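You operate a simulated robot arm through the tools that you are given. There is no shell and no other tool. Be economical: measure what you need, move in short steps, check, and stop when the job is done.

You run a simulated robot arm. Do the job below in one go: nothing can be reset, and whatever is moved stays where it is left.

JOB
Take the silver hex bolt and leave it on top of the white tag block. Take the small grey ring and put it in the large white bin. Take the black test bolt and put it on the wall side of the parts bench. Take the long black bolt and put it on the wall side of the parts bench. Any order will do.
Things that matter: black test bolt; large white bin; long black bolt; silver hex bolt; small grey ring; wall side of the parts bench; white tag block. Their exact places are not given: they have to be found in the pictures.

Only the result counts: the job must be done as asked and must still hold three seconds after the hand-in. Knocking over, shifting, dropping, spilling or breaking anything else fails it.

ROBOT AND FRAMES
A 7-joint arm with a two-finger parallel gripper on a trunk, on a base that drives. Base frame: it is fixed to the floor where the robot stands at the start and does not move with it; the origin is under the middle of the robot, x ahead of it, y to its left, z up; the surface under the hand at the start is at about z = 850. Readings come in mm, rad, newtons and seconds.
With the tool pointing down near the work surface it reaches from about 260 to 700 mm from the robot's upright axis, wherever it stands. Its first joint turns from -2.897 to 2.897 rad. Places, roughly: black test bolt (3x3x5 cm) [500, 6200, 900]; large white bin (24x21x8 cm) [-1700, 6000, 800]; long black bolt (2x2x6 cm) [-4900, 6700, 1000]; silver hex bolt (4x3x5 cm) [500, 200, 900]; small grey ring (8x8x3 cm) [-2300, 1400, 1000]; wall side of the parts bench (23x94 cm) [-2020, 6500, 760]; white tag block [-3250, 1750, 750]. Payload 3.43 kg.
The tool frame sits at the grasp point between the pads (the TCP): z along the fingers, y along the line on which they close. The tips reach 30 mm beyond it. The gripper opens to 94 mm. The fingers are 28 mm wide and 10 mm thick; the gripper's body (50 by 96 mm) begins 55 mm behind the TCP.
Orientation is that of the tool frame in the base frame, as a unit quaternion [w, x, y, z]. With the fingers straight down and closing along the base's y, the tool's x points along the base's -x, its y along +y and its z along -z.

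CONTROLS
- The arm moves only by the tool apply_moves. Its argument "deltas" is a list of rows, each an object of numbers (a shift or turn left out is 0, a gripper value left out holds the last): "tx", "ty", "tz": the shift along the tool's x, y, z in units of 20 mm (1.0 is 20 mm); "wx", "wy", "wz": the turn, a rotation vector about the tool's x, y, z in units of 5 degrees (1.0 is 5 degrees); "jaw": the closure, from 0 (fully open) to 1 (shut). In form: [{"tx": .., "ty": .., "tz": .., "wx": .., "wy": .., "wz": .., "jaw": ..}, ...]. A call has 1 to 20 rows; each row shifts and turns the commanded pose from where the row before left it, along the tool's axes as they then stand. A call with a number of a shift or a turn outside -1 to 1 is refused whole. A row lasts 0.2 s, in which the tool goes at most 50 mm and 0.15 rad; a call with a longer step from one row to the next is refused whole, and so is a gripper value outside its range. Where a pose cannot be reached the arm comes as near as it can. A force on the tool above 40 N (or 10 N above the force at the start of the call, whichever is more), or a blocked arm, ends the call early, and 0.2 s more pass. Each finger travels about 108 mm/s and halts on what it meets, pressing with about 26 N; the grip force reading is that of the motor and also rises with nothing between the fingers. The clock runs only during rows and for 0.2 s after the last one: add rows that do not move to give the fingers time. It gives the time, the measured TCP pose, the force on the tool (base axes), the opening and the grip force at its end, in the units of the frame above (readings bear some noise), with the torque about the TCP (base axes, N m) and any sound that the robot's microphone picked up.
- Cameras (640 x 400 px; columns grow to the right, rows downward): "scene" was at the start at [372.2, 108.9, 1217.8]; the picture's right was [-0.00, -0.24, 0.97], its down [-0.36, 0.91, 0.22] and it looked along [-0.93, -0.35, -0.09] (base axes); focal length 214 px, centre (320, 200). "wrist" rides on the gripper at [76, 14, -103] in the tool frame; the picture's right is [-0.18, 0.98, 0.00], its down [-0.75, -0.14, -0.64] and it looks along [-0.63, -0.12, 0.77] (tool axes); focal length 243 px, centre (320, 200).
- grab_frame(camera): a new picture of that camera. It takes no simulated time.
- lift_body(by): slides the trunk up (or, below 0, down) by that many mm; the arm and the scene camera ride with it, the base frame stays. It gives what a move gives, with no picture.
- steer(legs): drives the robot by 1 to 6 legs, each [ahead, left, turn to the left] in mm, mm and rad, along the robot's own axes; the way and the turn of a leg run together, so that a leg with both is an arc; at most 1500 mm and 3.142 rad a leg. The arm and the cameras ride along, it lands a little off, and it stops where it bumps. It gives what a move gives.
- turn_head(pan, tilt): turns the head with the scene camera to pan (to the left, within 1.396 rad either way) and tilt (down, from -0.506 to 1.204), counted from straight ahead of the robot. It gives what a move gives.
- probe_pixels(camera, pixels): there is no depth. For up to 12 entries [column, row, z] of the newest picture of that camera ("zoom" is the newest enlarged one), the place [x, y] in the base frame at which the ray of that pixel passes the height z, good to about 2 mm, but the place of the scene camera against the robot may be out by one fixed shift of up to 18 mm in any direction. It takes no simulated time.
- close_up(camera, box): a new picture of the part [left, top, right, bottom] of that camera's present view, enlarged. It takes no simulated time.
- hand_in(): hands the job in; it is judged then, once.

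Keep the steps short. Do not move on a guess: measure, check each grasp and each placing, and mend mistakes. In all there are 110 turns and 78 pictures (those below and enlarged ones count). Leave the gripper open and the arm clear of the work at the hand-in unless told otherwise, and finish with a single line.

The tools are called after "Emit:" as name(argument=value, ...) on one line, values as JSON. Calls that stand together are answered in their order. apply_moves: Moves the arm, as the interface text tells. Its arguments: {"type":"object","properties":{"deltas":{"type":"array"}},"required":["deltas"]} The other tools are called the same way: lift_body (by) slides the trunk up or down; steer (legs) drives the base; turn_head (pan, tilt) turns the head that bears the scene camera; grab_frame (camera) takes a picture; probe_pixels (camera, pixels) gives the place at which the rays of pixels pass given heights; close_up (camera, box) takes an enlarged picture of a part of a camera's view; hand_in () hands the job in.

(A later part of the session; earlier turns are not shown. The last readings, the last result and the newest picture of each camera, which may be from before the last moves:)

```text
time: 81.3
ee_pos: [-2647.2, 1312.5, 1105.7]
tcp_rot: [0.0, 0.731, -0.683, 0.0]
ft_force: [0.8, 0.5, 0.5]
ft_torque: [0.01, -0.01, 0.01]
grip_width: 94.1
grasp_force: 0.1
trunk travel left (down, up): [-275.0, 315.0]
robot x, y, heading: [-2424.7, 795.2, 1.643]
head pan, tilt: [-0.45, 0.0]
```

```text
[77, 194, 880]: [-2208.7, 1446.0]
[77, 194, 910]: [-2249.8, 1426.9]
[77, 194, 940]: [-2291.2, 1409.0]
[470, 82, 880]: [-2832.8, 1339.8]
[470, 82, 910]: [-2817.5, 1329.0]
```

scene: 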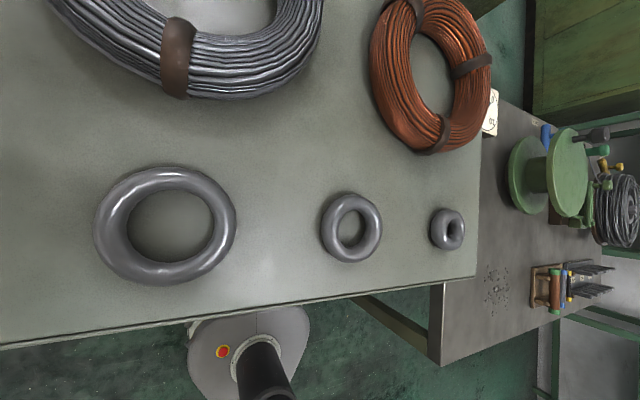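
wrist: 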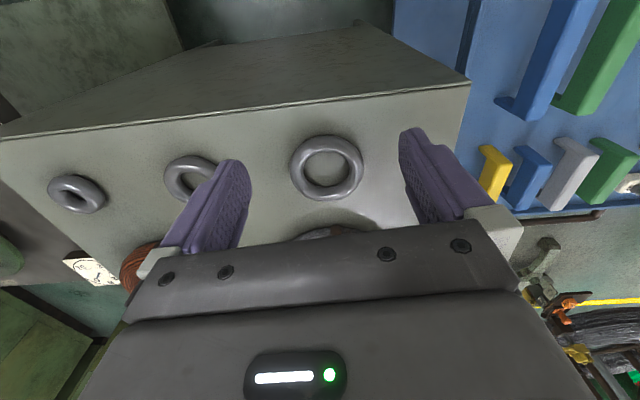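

The small ring is at about (−2345,1390), z≈970. I move the hand there horizontally: about 305 mm right, 54 ahead.

Emit:
apply_moves(deltas=[{"ty": -1, "tx": -0.2}, {"ty": -1, "tx": -0.2}, {"ty": -1, "tx": -0.2}, {"ty": -1, "tx": -0.2}, {"ty": -1, "tx": -0.2}, {"ty": -1, "tx": -0.2}, {"ty": -1, "tx": -0.2}, {"ty": -1, "tx": -0.2}, {"ty": -1, "tx": -0.2}, {"ty": -1, "tx": -0.2}, {"ty": -1, "tx": -0.2}, {"ty": -1, "tx": -0.2}, {"ty": -1, "tx": -0.2}, {"ty": -1, "tx": -0.1}, {"ty": -1}, {}])

Emit:
grab_frame(camera="wrist")

Emit:
turn_head(pan=0, tilt=0.3)

Emit:
grab_frame(camera="scene")

```text
time: 84.7
ee_pos: [-2351.1, 1386.2, 1105.0]
tcp_rot: [0.0, 0.73, -0.683, 0.0]
ft_force: [0.1, -0.6, -0.4]
ft_torque: [-0.03, 0.01, 0.01]
grip_width: 93.9
grasp_force: 0.0
trunk travel left (down, up): [-275.0, 315.0]
robot x, y, heading: [-2427.9, 793.3, 1.637]
head pan, tilt: [-0.45, 0.0]
```

```text
40 pictures are left
```

wrist: 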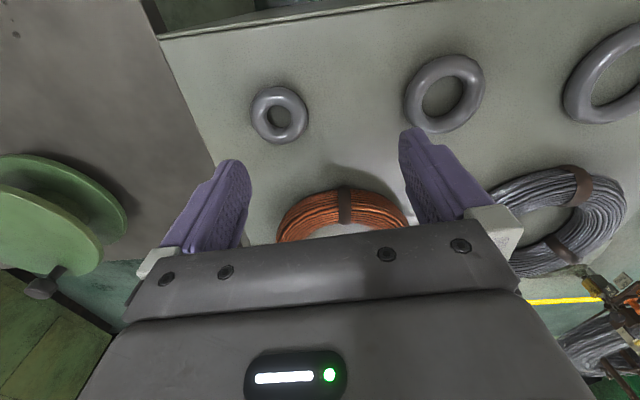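

```text
time: 85.6
ee_pos: [-2350.9, 1386.9, 1106.3]
tcp_rot: [0.0, 0.731, -0.683, 0.001]
ft_force: [0.9, 0.6, -0.6]
ft_torque: [0.01, -0.01, -0.02]
grip_width: 93.9
grasp_force: 0.1
trunk travel left (down, up): [-275.0, 315.0]
robot x, y, heading: [-2425.7, 793.8, 1.638]
head pan, tilt: [0.0, 0.3]
```

```text
39 pictures are left
```

scene: 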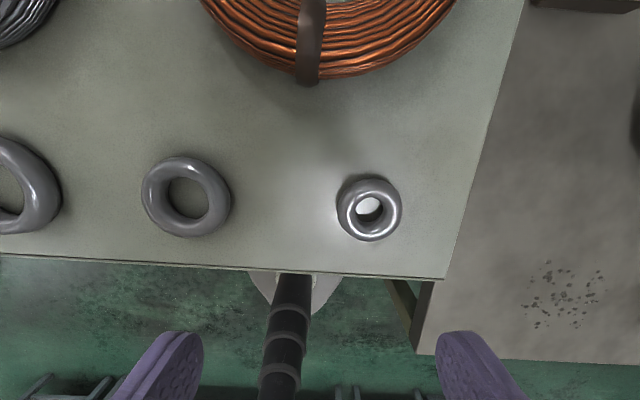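

Emit:
probe_pixels(camera="wrist", pixels=[[279, 115, 900], [279, 115, 930], [279, 115, 960], [252, 115, 930], [307, 115, 930]])

Emit:
probe_pixels(camera="scene", pixels=[[370, 209, 900], [370, 209, 930], [370, 209, 960], [338, 209, 930], [402, 209, 930]])

```text
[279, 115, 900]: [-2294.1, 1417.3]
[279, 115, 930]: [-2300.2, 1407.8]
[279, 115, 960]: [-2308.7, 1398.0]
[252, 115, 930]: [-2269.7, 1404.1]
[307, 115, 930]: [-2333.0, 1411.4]
```

```text
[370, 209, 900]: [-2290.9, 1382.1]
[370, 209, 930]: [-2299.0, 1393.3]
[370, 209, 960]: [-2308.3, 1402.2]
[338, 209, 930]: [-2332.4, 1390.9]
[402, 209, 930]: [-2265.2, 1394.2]
```

Ring centre ≈ (−2311,1396), z≈963. Shift 40 mm right, 7 ahead, descend to z≈1010 and check.

Emit:
apply_moves(deltas=[{"ty": -1, "tx": -0.33}, {"ty": -1}, {"tz": 1}, {"tz": 1}, {"tz": 1}, {"tz": 1}, {"tz": 0.75}, {}])

Emit:
grab_frame(camera="wrist")

Emit:
grab_frame(camera="scene")

```text
time: 87.4
ee_pos: [-2312.1, 1396.5, 1013.1]
tcp_rot: [0.0, 0.73, -0.683, 0.0]
ft_force: [0.0, -0.4, -0.9]
ft_torque: [-0.02, 0.03, 0.02]
grip_width: 94.0
grasp_force: 0.1
trunk travel left (down, up): [-275.0, 315.0]
robot x, y, heading: [-2423.6, 787.4, 1.639]
head pan, tilt: [0.0, 0.3]
```

```text
38 pictures are left
```

wrist: 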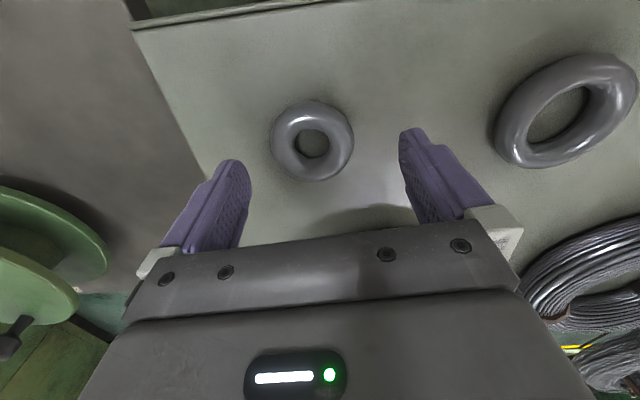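

```text
37 pictures are left
```

scene: 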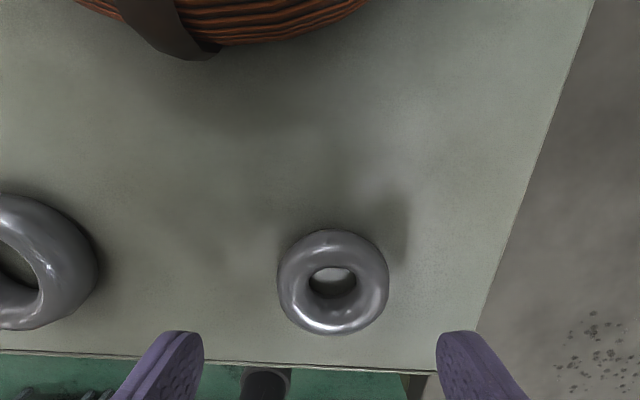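

Emit:
probe_pixels(camera="wrist", pixels=[[312, 141, 910], [312, 141, 930], [312, 141, 950], [271, 141, 930], [354, 141, 930]])

Emit:
probe_pixels(camera="scene", pixels=[[333, 282, 910], [333, 282, 930], [333, 282, 950], [278, 282, 930], [389, 282, 930]])

```text
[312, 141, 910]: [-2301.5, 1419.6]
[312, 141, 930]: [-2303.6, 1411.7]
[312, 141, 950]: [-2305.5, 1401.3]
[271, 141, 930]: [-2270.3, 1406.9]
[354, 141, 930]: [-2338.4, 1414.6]
```

```text
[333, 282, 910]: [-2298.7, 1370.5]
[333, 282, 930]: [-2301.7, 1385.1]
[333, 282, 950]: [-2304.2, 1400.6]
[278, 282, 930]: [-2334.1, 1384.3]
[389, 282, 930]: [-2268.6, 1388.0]
```

Ring centre ≈ (−2307,1398), z≈957. Correct 5 mm, descend 28 mm to TCP≈985, look at contact.

Emit:
apply_moves(deltas=[{"ty": -0.25, "tx": -0.05, "tz": 0.4}, {"tz": 0.5}, {"tz": 0.5}, {}])

Emit:
grab_frame(camera="wrist")

```text
time: 88.4
ee_pos: [-2306.3, 1398.7, 984.0]
tcp_rot: [0.001, 0.731, -0.683, 0.0]
ft_force: [0.1, -0.2, 0.1]
ft_torque: [-0.02, 0.0, 0.01]
grip_width: 93.9
grasp_force: 0.0
trunk travel left (down, up): [-275.0, 315.0]
robot x, y, heading: [-2426.9, 790.3, 1.637]
head pan, tilt: [0.0, 0.3]
```

```text
36 pictures are left
```

wrist: 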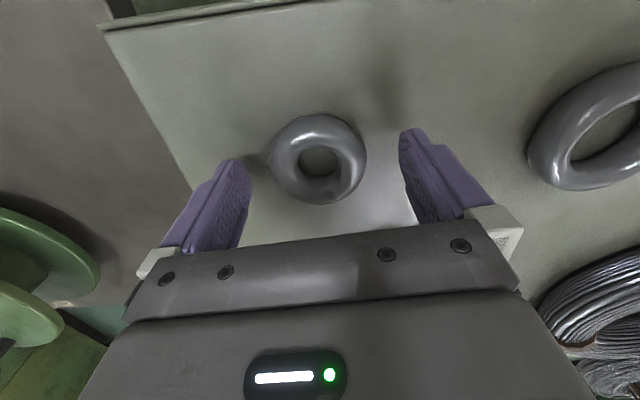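

Ring is centred between the fingers. Lower 6 mm more and close.

Emit:
apply_moves(deltas=[{"tz": 0.3}, {}, {"jaw": 0.2}, {"jaw": 0.5}, {"jaw": 1}, {}, {}])

Emit:
grab_frame(camera="wrist")

```text
time: 90.0
ee_pos: [-2307.9, 1399.0, 977.0]
tcp_rot: [0.001, 0.731, -0.683, 0.001]
ft_force: [-0.2, 0.0, -0.7]
ft_torque: [0.01, -0.02, -0.01]
grip_width: 63.7
grasp_force: 25.9
trunk travel left (down, up): [-275.0, 315.0]
robot x, y, heading: [-2426.1, 792.6, 1.642]
head pan, tilt: [0.0, 0.3]
```

```text
35 pictures are left
```

wrist: 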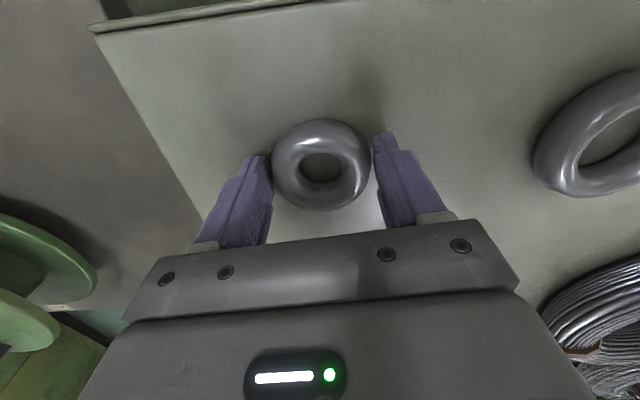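

Gripped at 63.7 mm. Lift and verify.

Emit:
apply_moves(deltas=[{"tz": -0.4}, {"tz": -0.8}, {"tz": -1}, {"tz": -1}, {"tz": -1}, {"tz": -1}, {"tz": -1}, {}])

Emit:
grab_frame(camera="wrist")

```text
time: 91.8
ee_pos: [-2307.5, 1399.1, 1099.2]
tcp_rot: [0.0, 0.731, -0.683, 0.001]
ft_force: [0.0, -0.3, -0.5]
ft_torque: [0.0, -0.01, 0.05]
grip_width: 63.5
grasp_force: 25.5
trunk travel left (down, up): [-275.0, 315.0]
robot x, y, heading: [-2428.9, 788.2, 1.64]
head pan, tilt: [0.0, 0.3]
```

```text
34 pictures are left
```

wrist: 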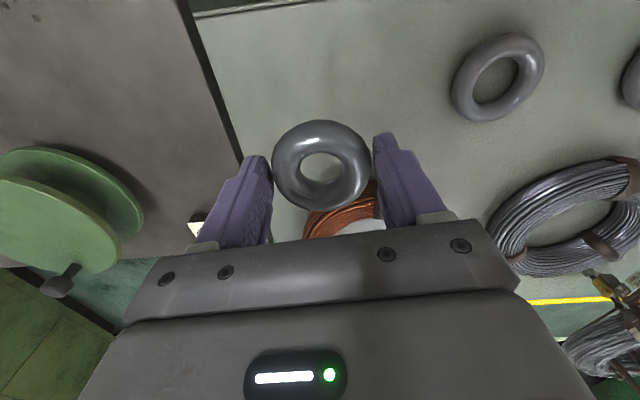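

Ring held securely. The bin lies at y≈6000; I go around via the open floor at x≈−350: back 700, then right 2100, then look ahead.

Emit:
steer(legs=[[-700, 0, 0], [0, 0, -0.07], [0, -1050, 0], [0, -1050, 0]])

Emit:
turn_head(pan=1.3, tilt=-0.5)

Emit:
grab_frame(camera="scene")

Emit:
probe_pixels(camera="scene", pixels=[[450, 100, 0], [400, 100, 0], [450, 200, 0], [400, 50, 0], [370, 30, 0], [500, 30, 0]])

```text
time: 105.9
ee_pos: [-181.3, 730.4, 1099.1]
tcp_rot: [0.0, 0.721, -0.693, 0.0]
ft_force: [-0.6, 0.2, 0.1]
ft_torque: [-0.02, 0.03, 0.0]
grip_width: 63.3
grasp_force: 25.7
trunk travel left (down, up): [-275.0, 315.0]
robot x, y, heading: [-314.4, 125.7, 1.612]
head pan, tilt: [0.0, 0.3]
```

```text
time: 107.3
ee_pos: [-182.1, 730.1, 1099.6]
tcp_rot: [0.0, 0.721, -0.693, -0.001]
ft_force: [-0.4, 0.5, -0.6]
ft_torque: [-0.01, -0.01, -0.01]
grip_width: 63.4
grasp_force: 25.9
trunk travel left (down, up): [-275.0, 315.0]
robot x, y, heading: [-320.1, 124.9, 1.613]
head pan, tilt: [1.3, -0.499]
```

```text
33 pictures are left
```

scene: 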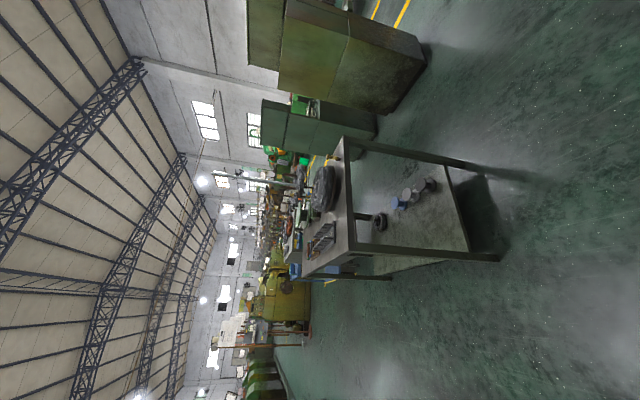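

```text
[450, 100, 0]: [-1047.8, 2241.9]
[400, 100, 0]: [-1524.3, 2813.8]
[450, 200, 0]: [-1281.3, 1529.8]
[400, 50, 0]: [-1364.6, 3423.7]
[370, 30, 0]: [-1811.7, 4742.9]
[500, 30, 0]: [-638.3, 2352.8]
```

I turn left to heading ≈π so that the side view (pan −1.3) looks along +y.

Emit:
steer(legs=[[0, 0, 1.53]])

Emit:
turn_head(pan=-1.3, tilt=0.0)

Emit:
grab_frame(camera="scene")

Emit:
probe_pixels(camera="scene", pixels=[[240, 200, 0], [220, 200, 0], [240, 100, 0], [240, 300, 0], [280, 200, 0], [280, 300, 0]])

```text
time: 111.5
ee_pos: [-914.8, 279.9, 1099.1]
tcp_rot: [0.0, 1.0, 0.006, 0.0]
ft_force: [-0.7, 0.0, -1.0]
ft_torque: [0.0, -0.01, 0.01]
grip_width: 63.6
grasp_force: 25.8
trunk travel left (down, up): [-275.0, 315.0]
robot x, y, heading: [-315.4, 125.7, -3.126]
head pan, tilt: [1.3, -0.499]
```

```text
time: 113.8
ee_pos: [-913.7, 278.7, 1099.1]
tcp_rot: [0.0, 1.0, 0.006, -0.001]
ft_force: [0.0, -0.4, 0.0]
ft_torque: [-0.02, -0.01, -0.04]
grip_width: 63.2
grasp_force: 26.2
trunk travel left (down, up): [-275.0, 315.0]
robot x, y, heading: [-316.2, 125.3, -3.132]
head pan, tilt: [-1.3, 0.0]
```

```text
32 pictures are left
```

scene: 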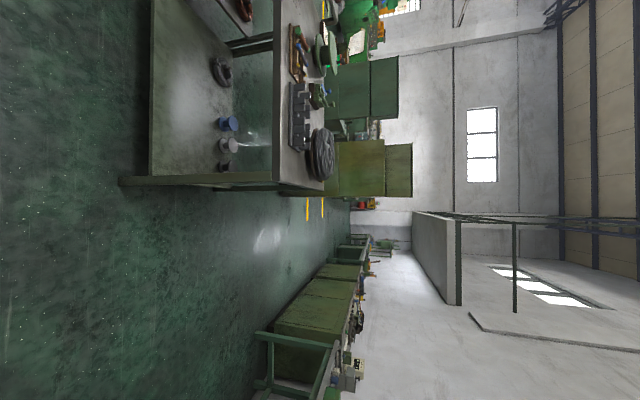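

```text
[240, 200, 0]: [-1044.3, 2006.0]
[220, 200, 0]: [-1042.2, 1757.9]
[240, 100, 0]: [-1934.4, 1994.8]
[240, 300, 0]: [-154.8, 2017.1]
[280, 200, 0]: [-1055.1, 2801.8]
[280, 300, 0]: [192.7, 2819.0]
```

A green bench runs along the right side of the corridor. Probing its floor edge and the cabinets to choose a lane.

Emit:
probe_pixels(camera="scene", pixels=[[258, 333, 0], [275, 328, 0], [305, 285, 0], [330, 253, 0], [338, 237, 0], [325, 196, 0], [350, 200, 0], [307, 210, 0], [322, 210, 0]])

Emit:
close_up(camera="scene", box=[270, 180, 430, 300])

```text
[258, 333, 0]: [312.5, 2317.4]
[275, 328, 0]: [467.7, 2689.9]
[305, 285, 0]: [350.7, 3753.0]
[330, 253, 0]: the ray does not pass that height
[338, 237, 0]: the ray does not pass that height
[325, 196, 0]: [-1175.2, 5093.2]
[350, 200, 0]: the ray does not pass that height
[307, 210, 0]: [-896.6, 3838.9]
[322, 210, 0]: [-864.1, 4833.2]
```

```text
3.33 times, centred on (350, 240) of scene
```

zoom: 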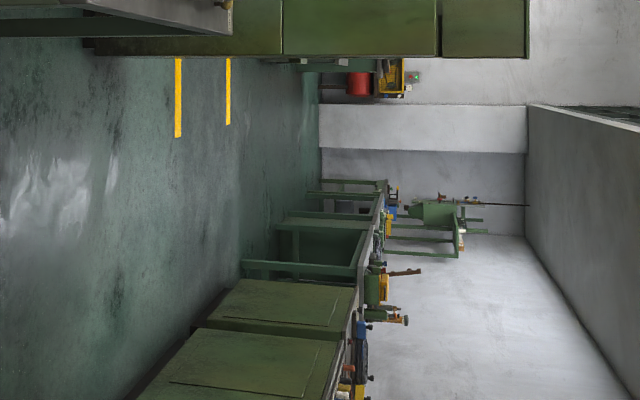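

Clear lane at x≈−450 (cabinets at x<−1100, benches at x>300). I turn to face +y and drive up 2900 mm.

Emit:
steer(legs=[[0, 0, -1.58], [0, 130, 0], [1450, 0, 0], [1450, 0, 0]])

Emit:
turn_head(pan=1.3, tilt=-0.5)

Emit:
grab_frame(camera="scene")

Emit:
probe_pixels(camera="scene", pixels=[[400, 200, 0], [400, 100, 0], [450, 50, 0], [400, 50, 0], [330, 200, 800], [330, 100, 800], [330, 150, 800]])

```text
time: 132.9
ee_pos: [-159.0, 3685.0, 1099.1]
tcp_rot: [0.0, -0.69, 0.724, 0.0]
ft_force: [0.0, -0.3, -0.7]
ft_torque: [0.0, -0.03, -0.03]
grip_width: 63.6
grasp_force: 25.6
trunk travel left (down, up): [-275.0, 315.0]
robot x, y, heading: [-347.0, 3096.3, 1.523]
head pan, tilt: [-1.3, 0.0]
```

```text
time: 135.2
ee_pos: [-159.2, 3684.9, 1099.4]
tcp_rot: [0.002, -0.69, 0.724, 0.0]
ft_force: [-0.1, 0.9, -0.3]
ft_torque: [-0.01, -0.03, 0.04]
grip_width: 63.3
grasp_force: 26.4
trunk travel left (down, up): [-275.0, 315.0]
robot x, y, heading: [-347.5, 3097.0, 1.524]
head pan, tilt: [1.3, -0.499]
```

```text
30 pictures are left
```

scene: 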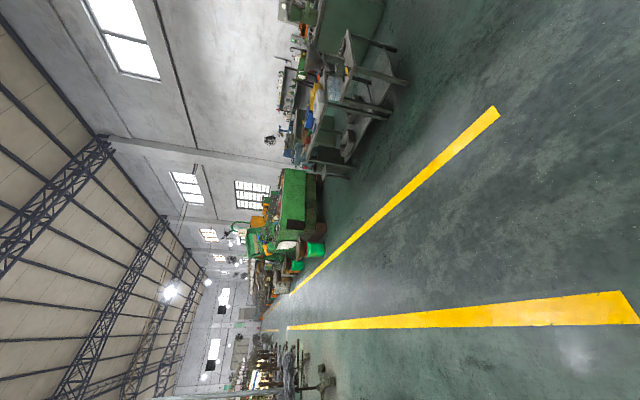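

```text
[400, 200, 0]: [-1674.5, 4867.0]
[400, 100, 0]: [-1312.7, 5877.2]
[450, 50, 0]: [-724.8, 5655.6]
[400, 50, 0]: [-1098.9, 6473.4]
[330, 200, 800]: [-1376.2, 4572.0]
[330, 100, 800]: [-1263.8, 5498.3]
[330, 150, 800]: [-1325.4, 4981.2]
```

The parts bench is near the far wall at (345,110). I drive diagonally to about (−1650,4600), then look ahead.

Emit:
steer(legs=[[800, 650, 0.04], [700, 650, 0]])

Emit:
turn_head(pan=0, tilt=-0.5)

Emit:
grab_frame(camera="scene")

Emit:
probe_pixels(camera="scene", pixels=[[320, 200, 0], [320, 50, 750], [320, 100, 750], [100, 50, 750], [500, 50, 750]])

```text
time: 145.2
ee_pos: [-1496.1, 5215.0, 1098.4]
tcp_rot: [0.0, 0.719, -0.695, 0.0]
ft_force: [-0.3, -0.3, 0.2]
ft_torque: [-0.03, -0.01, 0.01]
grip_width: 63.2
grasp_force: 26.0
trunk travel left (down, up): [-275.0, 315.0]
robot x, y, heading: [-1635.6, 4610.8, 1.608]
head pan, tilt: [1.3, -0.499]
```

```text
time: 146.7
ee_pos: [-1496.5, 5214.8, 1099.1]
tcp_rot: [0.0, 0.719, -0.695, 0.0]
ft_force: [0.0, -0.3, -0.4]
ft_torque: [0.02, 0.01, 0.02]
grip_width: 63.3
grasp_force: 26.7
trunk travel left (down, up): [-275.0, 315.0]
robot x, y, heading: [-1632.9, 4610.7, 1.603]
head pan, tilt: [0.0, -0.499]
```

```text
29 pictures are left
```

scene: 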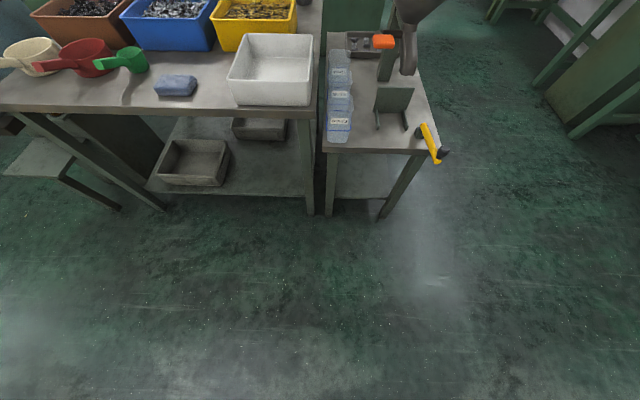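

```text
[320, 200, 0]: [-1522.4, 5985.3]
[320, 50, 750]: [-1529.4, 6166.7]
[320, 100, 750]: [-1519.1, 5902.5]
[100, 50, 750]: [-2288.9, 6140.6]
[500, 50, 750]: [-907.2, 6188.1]
```

The large white bin is at (270,70) on the bench. Probe its rim and centre.

Emit:
probe_pixels(camera="scene", pixels=[[230, 79, 800], [310, 82, 800], [248, 35, 800], [312, 37, 800], [235, 103, 750], [310, 107, 750], [318, 107, 750], [0, 108, 750], [270, 60, 800]])

Emit:
close_up(camera="scene", box=[0, 0, 460, 150])

```text
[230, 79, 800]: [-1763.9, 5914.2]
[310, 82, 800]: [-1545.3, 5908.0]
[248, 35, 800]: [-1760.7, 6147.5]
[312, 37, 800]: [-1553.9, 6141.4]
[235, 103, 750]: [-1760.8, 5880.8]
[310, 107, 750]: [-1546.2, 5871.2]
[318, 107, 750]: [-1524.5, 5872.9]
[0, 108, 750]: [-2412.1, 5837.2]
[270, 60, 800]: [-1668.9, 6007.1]
```

```text
1.39 times, centred on (230, 75) of scene
```

zoom: 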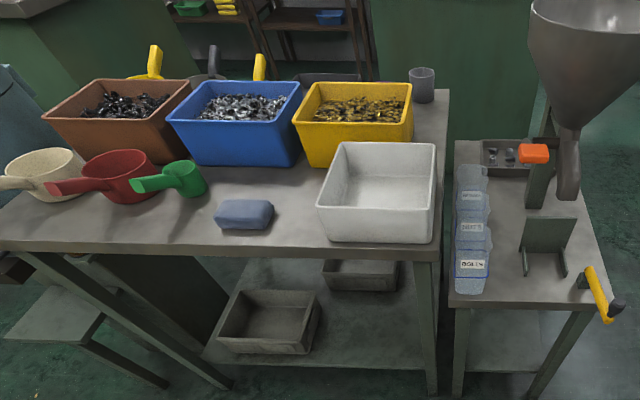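

Bin centre ≈ (−1660,6020), rim z≈800, empty. I shift left 137, then ahead 800, bringing the ring over the bin.

Emit:
steer(legs=[[0, 137, 0], [790, 0, 0]])

Emit:
grab_frame(camera="wrist")

Emit:
turn_head(pan=0, tilt=-0.45)

Emit:
grab_frame(camera="scene")

```text
time: 151.8
ee_pos: [-1643.8, 5997.1, 1099.1]
tcp_rot: [-0.001, 0.715, -0.699, 0.0]
ft_force: [-0.4, 0.9, -0.2]
ft_torque: [0.0, -0.02, 0.04]
grip_width: 63.3
grasp_force: 25.9
trunk travel left (down, up): [-275.0, 315.0]
robot x, y, heading: [-1788.4, 5393.9, 1.595]
head pan, tilt: [0.0, -0.499]
```

```text
27 pictures are left
```

wrist: 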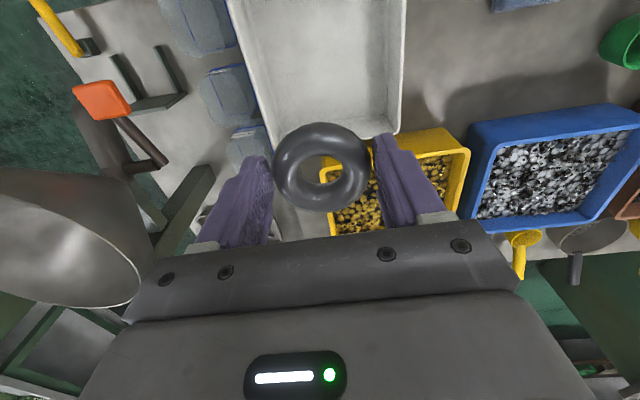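

```text
time: 152.4
ee_pos: [-1645.6, 5996.7, 1099.3]
tcp_rot: [0.0, 0.715, -0.699, 0.0]
ft_force: [0.1, 0.4, -0.2]
ft_torque: [0.01, 0.02, 0.01]
grip_width: 63.4
grasp_force: 26.1
trunk travel left (down, up): [-275.0, 315.0]
robot x, y, heading: [-1788.5, 5394.3, 1.592]
head pan, tilt: [0.0, -0.45]
```

```text
26 pictures are left
```

scene: 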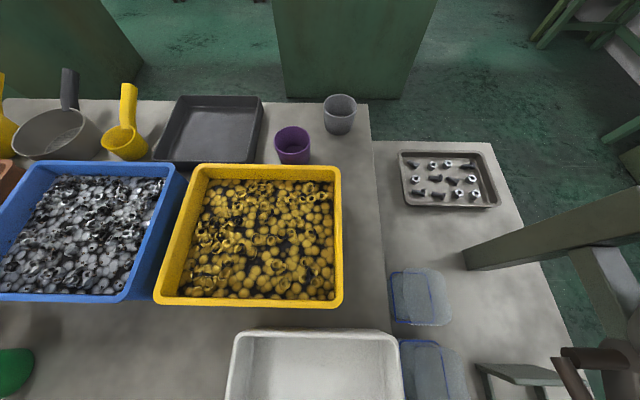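

Probe bin rim in the wrist view and wall-side landmarks in the scene view.

Emit:
probe_pixels(camera="wrist", pixels=[[400, 135, 800], [268, 150, 800], [404, 20, 800], [232, 20, 800]])

Emit:
probe_pixels(camera="scene", pixels=[[372, 105, 740], [375, 170, 740], [5, 105, 740], [265, 130, 740], [155, 160, 740], [183, 97, 740], [305, 162, 740], [340, 135, 740], [352, 150, 740], [275, 120, 740], [125, 155, 740], [345, 172, 740]])

```text
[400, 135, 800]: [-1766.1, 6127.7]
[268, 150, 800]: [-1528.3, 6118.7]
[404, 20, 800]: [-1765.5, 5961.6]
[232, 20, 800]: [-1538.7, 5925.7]
```

```text
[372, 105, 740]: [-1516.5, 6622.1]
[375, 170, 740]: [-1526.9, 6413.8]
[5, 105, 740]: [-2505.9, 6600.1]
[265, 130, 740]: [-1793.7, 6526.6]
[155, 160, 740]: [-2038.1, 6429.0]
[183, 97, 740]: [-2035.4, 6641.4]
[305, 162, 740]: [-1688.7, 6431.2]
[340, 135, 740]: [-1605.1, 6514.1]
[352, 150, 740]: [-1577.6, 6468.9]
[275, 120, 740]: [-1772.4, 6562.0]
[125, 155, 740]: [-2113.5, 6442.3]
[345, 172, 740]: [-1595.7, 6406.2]
```

Bin centre ≈ (−1652,6020). Adjust 20 mm ahead, lower the trunk 170, then descend further with checks.

Emit:
apply_moves(deltas=[{"tx": -1, "ty": 0.35}, {}])

Emit:
lift_body(by=-200)

Emit:
apply_moves(deltas=[{"tz": 1}, {"tz": 1}, {"tz": 1}, {"tz": 0.5}, {}])

Emit:
grab_frame(camera="wrist")

```text
time: 153.0
ee_pos: [-1650.4, 6016.4, 1098.6]
tcp_rot: [0.0, 0.715, -0.699, 0.0]
ft_force: [0.1, 0.2, -0.5]
ft_torque: [0.0, 0.02, -0.04]
grip_width: 63.5
grasp_force: 26.3
trunk travel left (down, up): [-275.0, 315.0]
robot x, y, heading: [-1790.4, 5396.4, 1.593]
head pan, tilt: [0.0, -0.45]
```

```text
time: 155.2
ee_pos: [-1651.8, 6016.2, 898.0]
tcp_rot: [0.0, 0.714, -0.7, 0.0]
ft_force: [-0.1, -0.3, -1.1]
ft_torque: [-0.02, 0.03, 0.01]
grip_width: 63.3
grasp_force: 25.9
trunk travel left (down, up): [-75.0, 515.0]
robot x, y, heading: [-1795.4, 5394.6, 1.587]
head pan, tilt: [0.0, -0.45]
```

```text
time: 156.4
ee_pos: [-1650.7, 6016.8, 828.8]
tcp_rot: [0.0, 0.715, -0.699, 0.0]
ft_force: [-0.3, 0.2, -0.5]
ft_torque: [0.04, 0.01, 0.0]
grip_width: 63.3
grasp_force: 26.2
trunk travel left (down, up): [-75.0, 515.0]
robot x, y, heading: [-1789.9, 5396.1, 1.593]
head pan, tilt: [0.0, -0.45]
```

```text
25 pictures are left
```

wrist: 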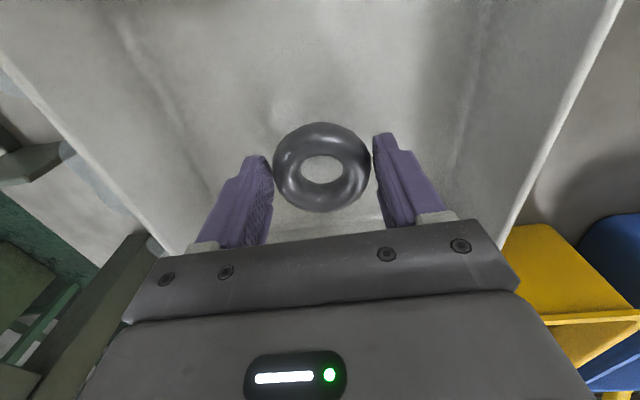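

Inside the bin and clear of its walls. Lower 25 mm and read the force.

Emit:
apply_moves(deltas=[{"tz": 0.5}, {"tz": 0.5}, {"tz": 0.25}, {}])

Emit:
apply_moves(deltas=[{"tz": 0.25}, {}])

Emit:
apply_moves(deltas=[{"tz": 0.25}, {}])

```text
time: 157.4
ee_pos: [-1650.8, 6017.0, 803.7]
tcp_rot: [-0.002, 0.715, -0.699, 0.0]
ft_force: [0.7, 1.8, 17.0]
ft_torque: [-0.11, -0.04, 0.06]
grip_width: 63.2
grasp_force: 25.6
trunk travel left (down, up): [-75.0, 515.0]
robot x, y, heading: [-1793.4, 5399.7, 1.591]
head pan, tilt: [0.0, -0.45]
```

```text
time: 158.0
ee_pos: [-1651.0, 6016.5, 800.7]
tcp_rot: [-0.002, 0.715, -0.699, 0.0]
ft_force: [1.0, 2.8, 24.3]
ft_torque: [0.86, -0.28, 0.23]
grip_width: 63.5
grasp_force: 26.7
trunk travel left (down, up): [-75.0, 515.0]
robot x, y, heading: [-1790.0, 5395.7, 1.589]
head pan, tilt: [0.0, -0.45]
```

```text
time: 158.4
ee_pos: [-1650.1, 6016.4, 798.4]
tcp_rot: [-0.006, 0.715, -0.699, -0.002]
ft_force: [-4.6, -13.2, 17.4]
ft_torque: [2.93, -0.65, 0.11]
grip_width: 63.2
grasp_force: 26.1
trunk travel left (down, up): [-75.0, 515.0]
robot x, y, heading: [-1792.4, 5397.0, 1.588]
head pan, tilt: [0.0, -0.45]
stopped in row 2: the force on the tool passed its limit at 42 N (the readings are from after the stop); the commanded pose is now the measured one
```

The ring is on the bin floor (contact at ≈803). I pressed slightly too far, so I back up 5 mm, then open.

Emit:
apply_moves(deltas=[{"tz": -0.25}, {}])

Emit:
grab_frame(camera="scene")

```text
time: 159.1
ee_pos: [-1651.4, 6018.3, 800.5]
tcp_rot: [-0.003, 0.715, -0.699, -0.001]
ft_force: [-0.1, -0.4, -0.8]
ft_torque: [0.01, 0.02, -0.02]
grip_width: 63.3
grasp_force: 26.1
trunk travel left (down, up): [-75.0, 515.0]
robot x, y, heading: [-1791.7, 5395.0, 1.59]
head pan, tilt: [0.0, -0.45]
```

```text
24 pictures are left
```

scene: 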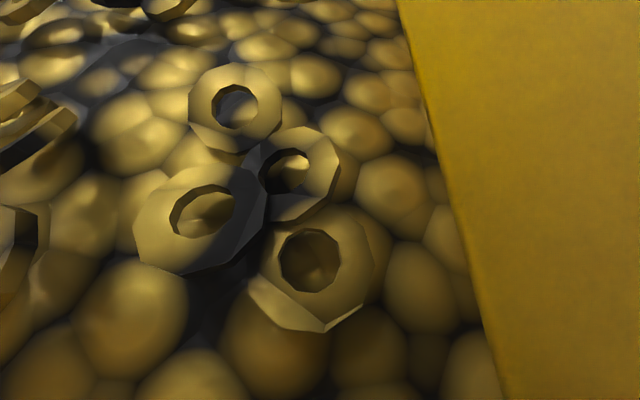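

Force is zero now. Open, rise, and check ring and the yellow bin.

Emit:
apply_moves(deltas=[{"jaw": 0.2}, {"jaw": 0.05}, {}, {"tz": -0.5}, {"tz": -1}, {"tz": -1}, {"tz": -1}, {"tz": -1}, {"tz": -1}, {}])

Emit:
lift_body(by=200)

Emit:
turn_head(pan=0, tilt=-0.1)

Emit:
grab_frame(camera="scene")

```text
time: 161.2
ee_pos: [-1650.1, 6017.5, 908.1]
tcp_rot: [-0.003, 0.714, -0.7, 0.0]
ft_force: [-0.2, -1.4, -0.3]
ft_torque: [-0.03, -0.01, -0.01]
grip_width: 89.6
grasp_force: 0.0
trunk travel left (down, up): [-75.0, 515.0]
robot x, y, heading: [-1790.8, 5397.1, 1.59]
head pan, tilt: [0.0, -0.45]
```

```text
time: 163.4
ee_pos: [-1649.7, 6017.4, 1109.5]
tcp_rot: [-0.003, 0.714, -0.7, 0.0]
ft_force: [0.3, -0.2, -0.1]
ft_torque: [0.0, 0.03, 0.0]
grip_width: 89.6
grasp_force: 0.1
trunk travel left (down, up): [-275.0, 315.0]
robot x, y, heading: [-1790.0, 5393.7, 1.59]
head pan, tilt: [0.0, -0.45]
```

```text
time: 164.2
ee_pos: [-1650.8, 6017.6, 1108.9]
tcp_rot: [-0.004, 0.714, -0.7, -0.001]
ft_force: [-0.2, -0.3, 1.1]
ft_torque: [0.02, -0.02, -0.03]
grip_width: 89.4
grasp_force: 0.0
trunk travel left (down, up): [-275.0, 315.0]
robot x, y, heading: [-1788.9, 5396.8, 1.593]
head pan, tilt: [0.0, -0.099]
```

```text
23 pictures are left
```

scene: 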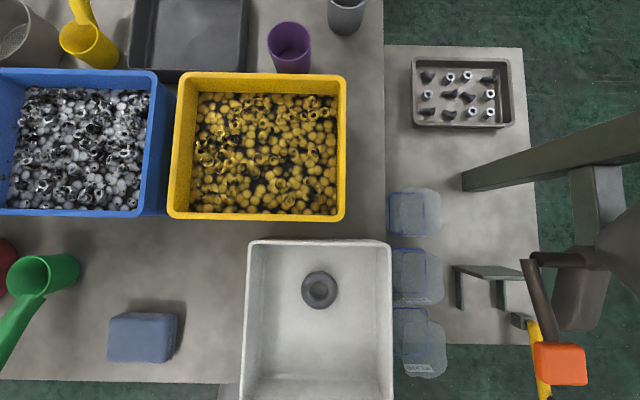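

The ring is in the white bin and nothing else moved. For the wall side I need a survey of the space behind the bench: raise the trunk and look forward.

Emit:
lift_body(by=315)

Emit:
turn_head(pan=0, tilt=-0.5)

Emit:
grab_frame(camera="scene")

Emit:
probe_pixels(camera="scene", pixels=[[100, 50, 0], [200, 50, 0], [320, 50, 0], [450, 50, 0], [550, 50, 0], [200, 100, 0], [450, 120, 0], [320, 20, 0], [560, 120, 0], [600, 200, 0]])

```text
time: 167.4
ee_pos: [-1651.0, 6017.5, 1423.9]
tcp_rot: [-0.004, 0.715, -0.7, -0.002]
ft_force: [0.4, 0.3, 0.1]
ft_torque: [0.02, 0.0, -0.01]
grip_width: 89.3
grasp_force: 0.0
trunk travel left (down, up): [-590.0, 0.0]
robot x, y, heading: [-1792.0, 5398.1, 1.596]
head pan, tilt: [0.0, -0.099]
```

```text
time: 168.2
ee_pos: [-1650.6, 6018.4, 1424.3]
tcp_rot: [-0.003, 0.714, -0.7, -0.001]
ft_force: [1.0, 0.0, -0.4]
ft_torque: [0.03, 0.0, 0.03]
grip_width: 89.3
grasp_force: 0.1
trunk travel left (down, up): [-590.0, 0.0]
robot x, y, heading: [-1789.8, 5396.0, 1.591]
head pan, tilt: [0.0, -0.499]
```

```text
22 pictures are left
```

scene: 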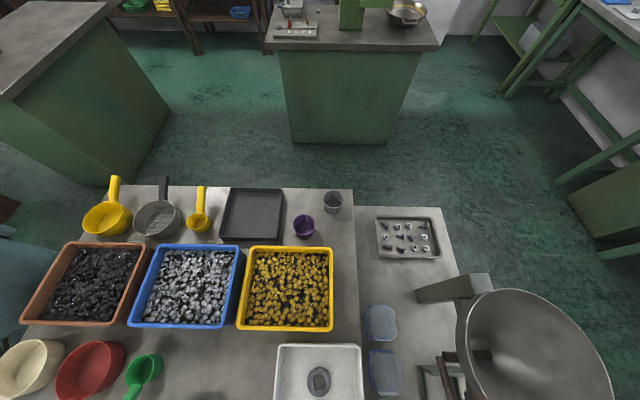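

```text
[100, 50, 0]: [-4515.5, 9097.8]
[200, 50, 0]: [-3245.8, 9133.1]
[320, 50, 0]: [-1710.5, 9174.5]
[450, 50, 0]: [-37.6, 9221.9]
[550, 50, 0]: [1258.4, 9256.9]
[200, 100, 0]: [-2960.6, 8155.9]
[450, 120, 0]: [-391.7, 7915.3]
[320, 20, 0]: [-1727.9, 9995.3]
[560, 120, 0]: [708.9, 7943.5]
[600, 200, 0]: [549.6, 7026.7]
```

Behind the bench there's a ~1 m aisle (y 6640–7650): I'll place from there. First the black test bolt: back 550, right 1430, ahead 1250 and turn to face +x.

Emit:
steer(legs=[[-550, 0, 0], [0, -1430, 0], [1250, 0, 0], [0, 0, -1.59]])

Emit:
turn_head(pan=0, tilt=-0.3)

Emit:
grab_frame(camera="scene")

Emit:
probe_pixels(camera="scene", pixels=[[320, 200, 850], [320, 100, 850], [320, 300, 850], [200, 200, 850], [440, 200, 850], [320, 370, 850]])

```text
time: 188.0
ee_pos: [284.4, 5941.5, 1423.9]
tcp_rot: [0.004, 0.01, 1.0, -0.002]
ft_force: [0.6, -0.8, 0.1]
ft_torque: [0.0, -0.01, -0.02]
grip_width: 89.4
grasp_force: 0.1
trunk travel left (down, up): [-590.0, 0.0]
robot x, y, heading: [-327.7, 6104.3, -0.017]
head pan, tilt: [0.0, -0.499]
```

```text
time: 188.7
ee_pos: [285.2, 5943.4, 1423.3]
tcp_rot: [0.003, 0.009, 1.0, -0.001]
ft_force: [-0.8, -0.1, 0.2]
ft_torque: [-0.02, -0.01, 0.01]
grip_width: 89.4
grasp_force: 0.2
trunk travel left (down, up): [-590.0, 0.0]
robot x, y, heading: [-333.1, 6104.6, -0.017]
head pan, tilt: [0.0, -0.3]
```

```text
21 pictures are left
```

scene: 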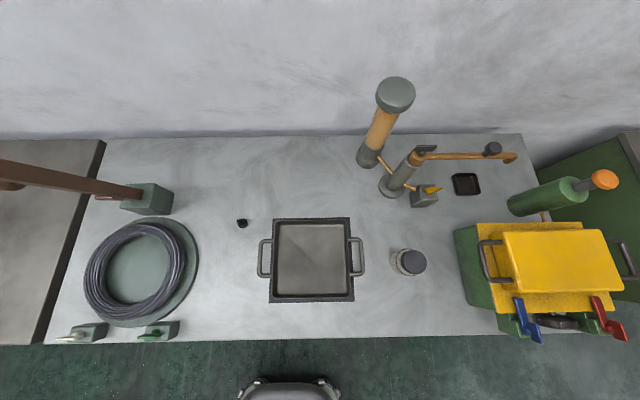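

```text
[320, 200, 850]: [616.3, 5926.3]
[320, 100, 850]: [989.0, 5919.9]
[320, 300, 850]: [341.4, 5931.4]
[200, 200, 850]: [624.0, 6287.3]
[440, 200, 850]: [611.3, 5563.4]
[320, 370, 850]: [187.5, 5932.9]
```

A small black bolt stands at (242,223), about (545,6165). Drive 200 ahead, 200 left, and look closer from above.

Emit:
steer(legs=[[200, 200, 0]])

Emit:
lift_body(by=-250)

Emit:
turn_head(pan=0, tilt=0.0)

Emit:
grab_frame(camera="scene")

Emit:
grab_frame(camera="wrist")

```text
time: 190.7
ee_pos: [491.3, 6152.3, 1423.8]
tcp_rot: [0.002, 0.005, 1.0, 0.0]
ft_force: [0.7, 0.8, 0.0]
ft_torque: [0.02, 0.0, -0.02]
grip_width: 89.2
grasp_force: 0.1
trunk travel left (down, up): [-590.0, 0.0]
robot x, y, heading: [-126.9, 6314.7, -0.009]
head pan, tilt: [0.0, -0.3]
```

```text
time: 193.3
ee_pos: [491.0, 6152.4, 1173.8]
tcp_rot: [0.003, 0.005, 1.0, -0.001]
ft_force: [0.0, 0.4, -0.6]
ft_torque: [-0.03, -0.03, 0.0]
grip_width: 89.4
grasp_force: 0.1
trunk travel left (down, up): [-340.0, 250.0]
robot x, y, heading: [-124.3, 6313.9, -0.015]
head pan, tilt: [0.0, -0.3]
```

```text
time: 194.1
ee_pos: [490.8, 6152.0, 1173.2]
tcp_rot: [0.004, 0.005, 1.0, -0.002]
ft_force: [0.1, -0.2, -0.4]
ft_torque: [-0.01, 0.02, 0.03]
grip_width: 89.1
grasp_force: 0.1
trunk travel left (down, up): [-340.0, 250.0]
robot x, y, heading: [-123.4, 6311.5, -0.013]
head pan, tilt: [0.0, 0.0]
```

```text
20 pictures are left
```

scene: 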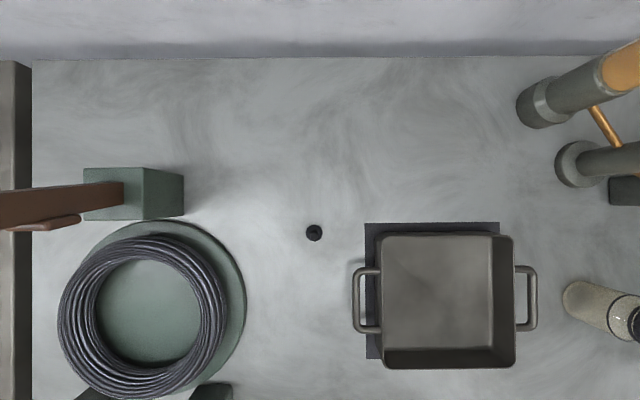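

```text
19 pictures are left
```

wrist: 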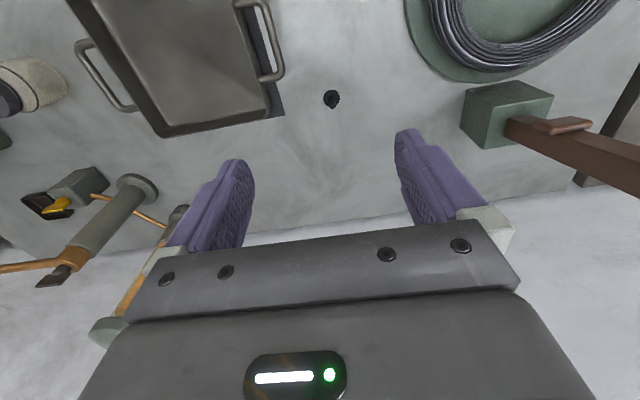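

Emit:
probe_pixels(camera="scene", pixels=[[314, 233, 850], [314, 233, 880], [314, 233, 910], [123, 185, 950]])

Emit:
probe_pixels(camera="wrist", pixels=[[332, 99, 850], [332, 99, 880], [332, 99, 910], [500, 120, 950], [285, 115, 900]])

Emit:
close_up(camera="wrist", box=[292, 75, 372, 125])

```text
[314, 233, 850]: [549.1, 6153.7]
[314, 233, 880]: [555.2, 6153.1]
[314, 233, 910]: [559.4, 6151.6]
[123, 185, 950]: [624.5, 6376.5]
```

```text
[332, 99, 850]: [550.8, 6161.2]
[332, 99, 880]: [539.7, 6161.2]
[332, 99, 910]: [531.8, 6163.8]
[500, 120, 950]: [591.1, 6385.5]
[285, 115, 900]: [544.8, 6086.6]
```

```text
8.00 times, centred on (332, 100) of wrist
```

zoom: 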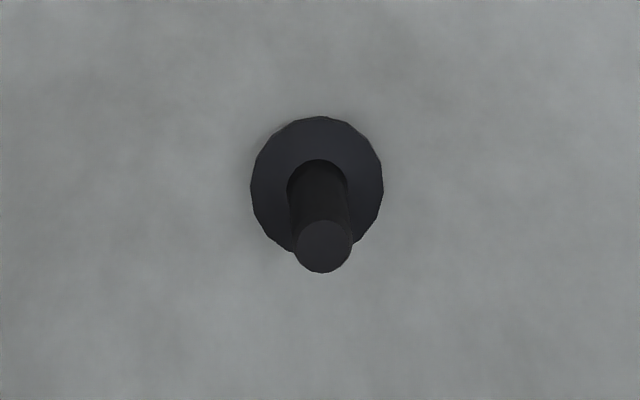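

Bolt centre ≈ (545.5,6160), standing shaft-up on a round head. Move over it with jaw at ≈60 mm, lower the trunk 150 and descend to ≈930.

Emit:
apply_moves(deltas=[{"tx": -0.9, "ty": 0.2, "jaw": 0.4}, {"tx": -0.9, "ty": 0.2}, {"tx": -0.9}, {}])

Emit:
lift_body(by=-150)

Emit:
apply_moves(deltas=[{"tz": 1}, {"tz": 1}, {"tz": 1}, {"tz": 1}, {"tz": 0.5}, {}])

Emit:
grab_frame(camera="wrist")

```text
time: 195.1
ee_pos: [544.3, 6158.7, 1173.5]
tcp_rot: [0.004, 0.005, 1.0, -0.002]
ft_force: [0.3, 0.3, -1.1]
ft_torque: [-0.01, 0.01, 0.02]
grip_width: 56.3
grasp_force: 0.0
trunk travel left (down, up): [-340.0, 250.0]
robot x, y, heading: [-125.7, 6313.6, -0.011]
head pan, tilt: [0.0, 0.0]
```

```text
time: 196.8
ee_pos: [545.7, 6158.1, 1023.1]
tcp_rot: [0.002, 0.005, 1.0, -0.001]
ft_force: [0.0, 0.2, -0.3]
ft_torque: [-0.03, -0.01, -0.01]
grip_width: 56.3
grasp_force: 0.0
trunk travel left (down, up): [-190.0, 400.0]
robot x, y, heading: [-127.3, 6310.1, -0.016]
head pan, tilt: [0.0, 0.0]
```

```text
time: 198.2
ee_pos: [543.6, 6157.4, 933.6]
tcp_rot: [0.004, 0.004, 1.0, -0.002]
ft_force: [0.0, -0.3, 0.3]
ft_torque: [0.02, -0.01, -0.01]
grip_width: 56.6
grasp_force: 0.2
trunk travel left (down, up): [-190.0, 400.0]
robot x, y, heading: [-125.9, 6316.8, -0.01]
head pan, tilt: [0.0, 0.0]
```

```text
17 pictures are left
```

wrist: 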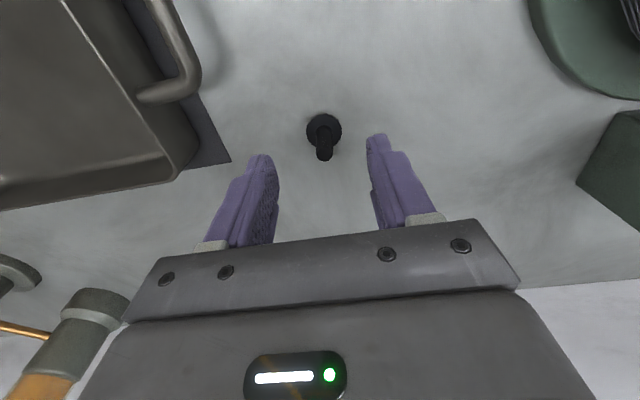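

Emit:
probe_pixels(camera="wrist", pixels=[[324, 154, 880], [324, 154, 890], [324, 154, 900], [323, 129, 850], [323, 129, 860], [306, 130, 855], [342, 130, 855]])

```text
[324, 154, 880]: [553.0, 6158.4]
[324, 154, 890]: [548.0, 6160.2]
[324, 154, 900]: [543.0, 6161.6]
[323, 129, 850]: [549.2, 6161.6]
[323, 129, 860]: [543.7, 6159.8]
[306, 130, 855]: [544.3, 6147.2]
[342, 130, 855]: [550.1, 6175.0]
```

Shaft axis ≈ (546,6160), top ≈ 893. Descend to TCP≈896 and close.

Emit:
apply_moves(deltas=[{"tz": 0.9, "tx": -0.08, "ty": 0.1}, {"tz": 0.95}, {"jaw": 0.6}, {"jaw": 0.8}, {"jaw": 1}, {}, {}])

Emit:
grab_frame(camera="wrist")

```text
time: 199.8
ee_pos: [544.7, 6160.2, 894.9]
tcp_rot: [0.004, 0.005, 1.0, -0.002]
ft_force: [0.3, -0.1, -0.1]
ft_torque: [-0.02, 0.04, 0.01]
grip_width: 11.0
grasp_force: 25.6
trunk travel left (down, up): [-190.0, 400.0]
robot x, y, heading: [-123.0, 6308.6, -0.006]
head pan, tilt: [0.0, 0.0]
```

```text
16 pictures are left
```

wrist: 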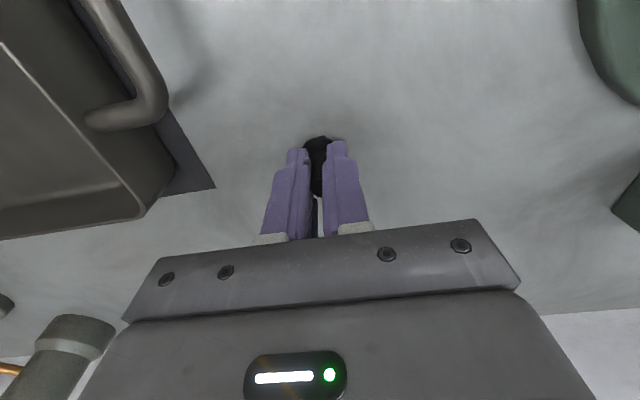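

Gripped at 11 mm. Lift by arm then trunk and check it's held, then drive out.

Emit:
apply_moves(deltas=[{"tz": -0.5}, {"tz": -1}, {"tz": -1}, {"tz": -1}, {"tz": -1}, {}])

Emit:
lift_body(by=190)

Emit:
steer(legs=[[-340, 0, 0], [0, 0, 1.58], [860, 0, 0], [0, 0, 1.57]])

Emit:
turn_head(pan=0, tilt=-0.5)

Emit:
grab_frame(camera="scene")

```text
time: 201.2
ee_pos: [544.7, 6158.5, 985.9]
tcp_rot: [0.002, 0.005, 1.0, -0.002]
ft_force: [-0.5, -0.2, 0.2]
ft_torque: [-0.01, 0.05, -0.03]
grip_width: 10.9
grasp_force: 25.5
trunk travel left (down, up): [-190.0, 400.0]
robot x, y, heading: [-124.1, 6315.8, -0.009]
head pan, tilt: [0.0, 0.0]
```

```text
time: 203.3
ee_pos: [546.3, 6159.4, 1174.9]
tcp_rot: [0.002, 0.005, 1.0, -0.002]
ft_force: [-0.3, -0.5, -0.3]
ft_torque: [-0.04, 0.02, 0.03]
grip_width: 10.9
grasp_force: 26.2
trunk travel left (down, up): [-380.0, 210.0]
robot x, y, heading: [-125.9, 6313.7, -0.009]
head pan, tilt: [0.0, 0.0]
```

```text
time: 217.4
ee_pos: [-1194.7, 7279.8, 1175.5]
tcp_rot: [-0.001, 1.0, 0.027, -0.003]
ft_force: [1.1, -0.6, -0.6]
ft_torque: [0.02, 0.0, -0.02]
grip_width: 10.7
grasp_force: 26.1
trunk travel left (down, up): [-380.0, 210.0]
robot x, y, heading: [-515.9, 7169.0, -3.091]
head pan, tilt: [0.0, 0.0]
```

```text
time: 218.4
ee_pos: [-1194.8, 7280.7, 1176.0]
tcp_rot: [-0.002, 1.0, 0.027, -0.003]
ft_force: [0.1, 0.2, -0.3]
ft_torque: [0.02, 0.03, 0.03]
grip_width: 11.1
grasp_force: 26.1
trunk travel left (down, up): [-380.0, 210.0]
robot x, y, heading: [-518.4, 7172.0, -3.088]
head pan, tilt: [0.0, -0.499]
```

```text
15 pictures are left
```

scene: 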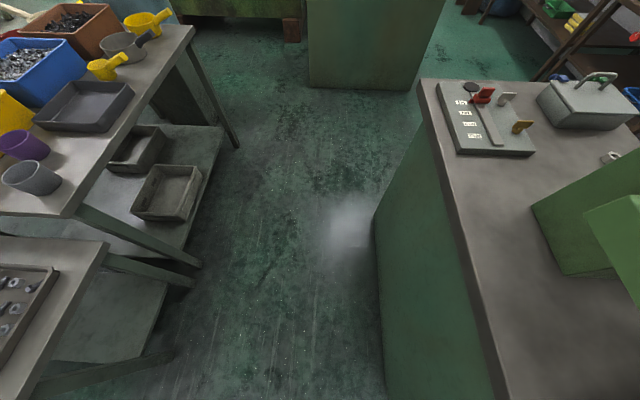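

The aisle is open. Probe the aisle's width and the bench's rear edge for planning.

Emit:
probe_pixels(camera="scene", pixels=[[470, 300, 850], [425, 85, 850], [375, 225, 0], [65, 215, 750], [190, 30, 750], [100, 240, 750], [310, 85, 0], [240, 145, 0], [135, 90, 750], [62, 130, 750], [45, 180, 750], [85, 175, 750]])

```text
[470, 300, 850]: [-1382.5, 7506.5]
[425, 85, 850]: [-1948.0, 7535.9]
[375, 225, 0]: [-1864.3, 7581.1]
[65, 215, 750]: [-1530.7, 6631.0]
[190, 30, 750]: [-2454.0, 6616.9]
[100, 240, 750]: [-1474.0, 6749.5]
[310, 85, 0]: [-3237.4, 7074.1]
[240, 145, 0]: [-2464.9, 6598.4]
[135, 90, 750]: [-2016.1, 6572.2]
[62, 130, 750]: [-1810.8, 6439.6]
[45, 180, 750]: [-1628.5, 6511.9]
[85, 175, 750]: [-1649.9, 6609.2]
```

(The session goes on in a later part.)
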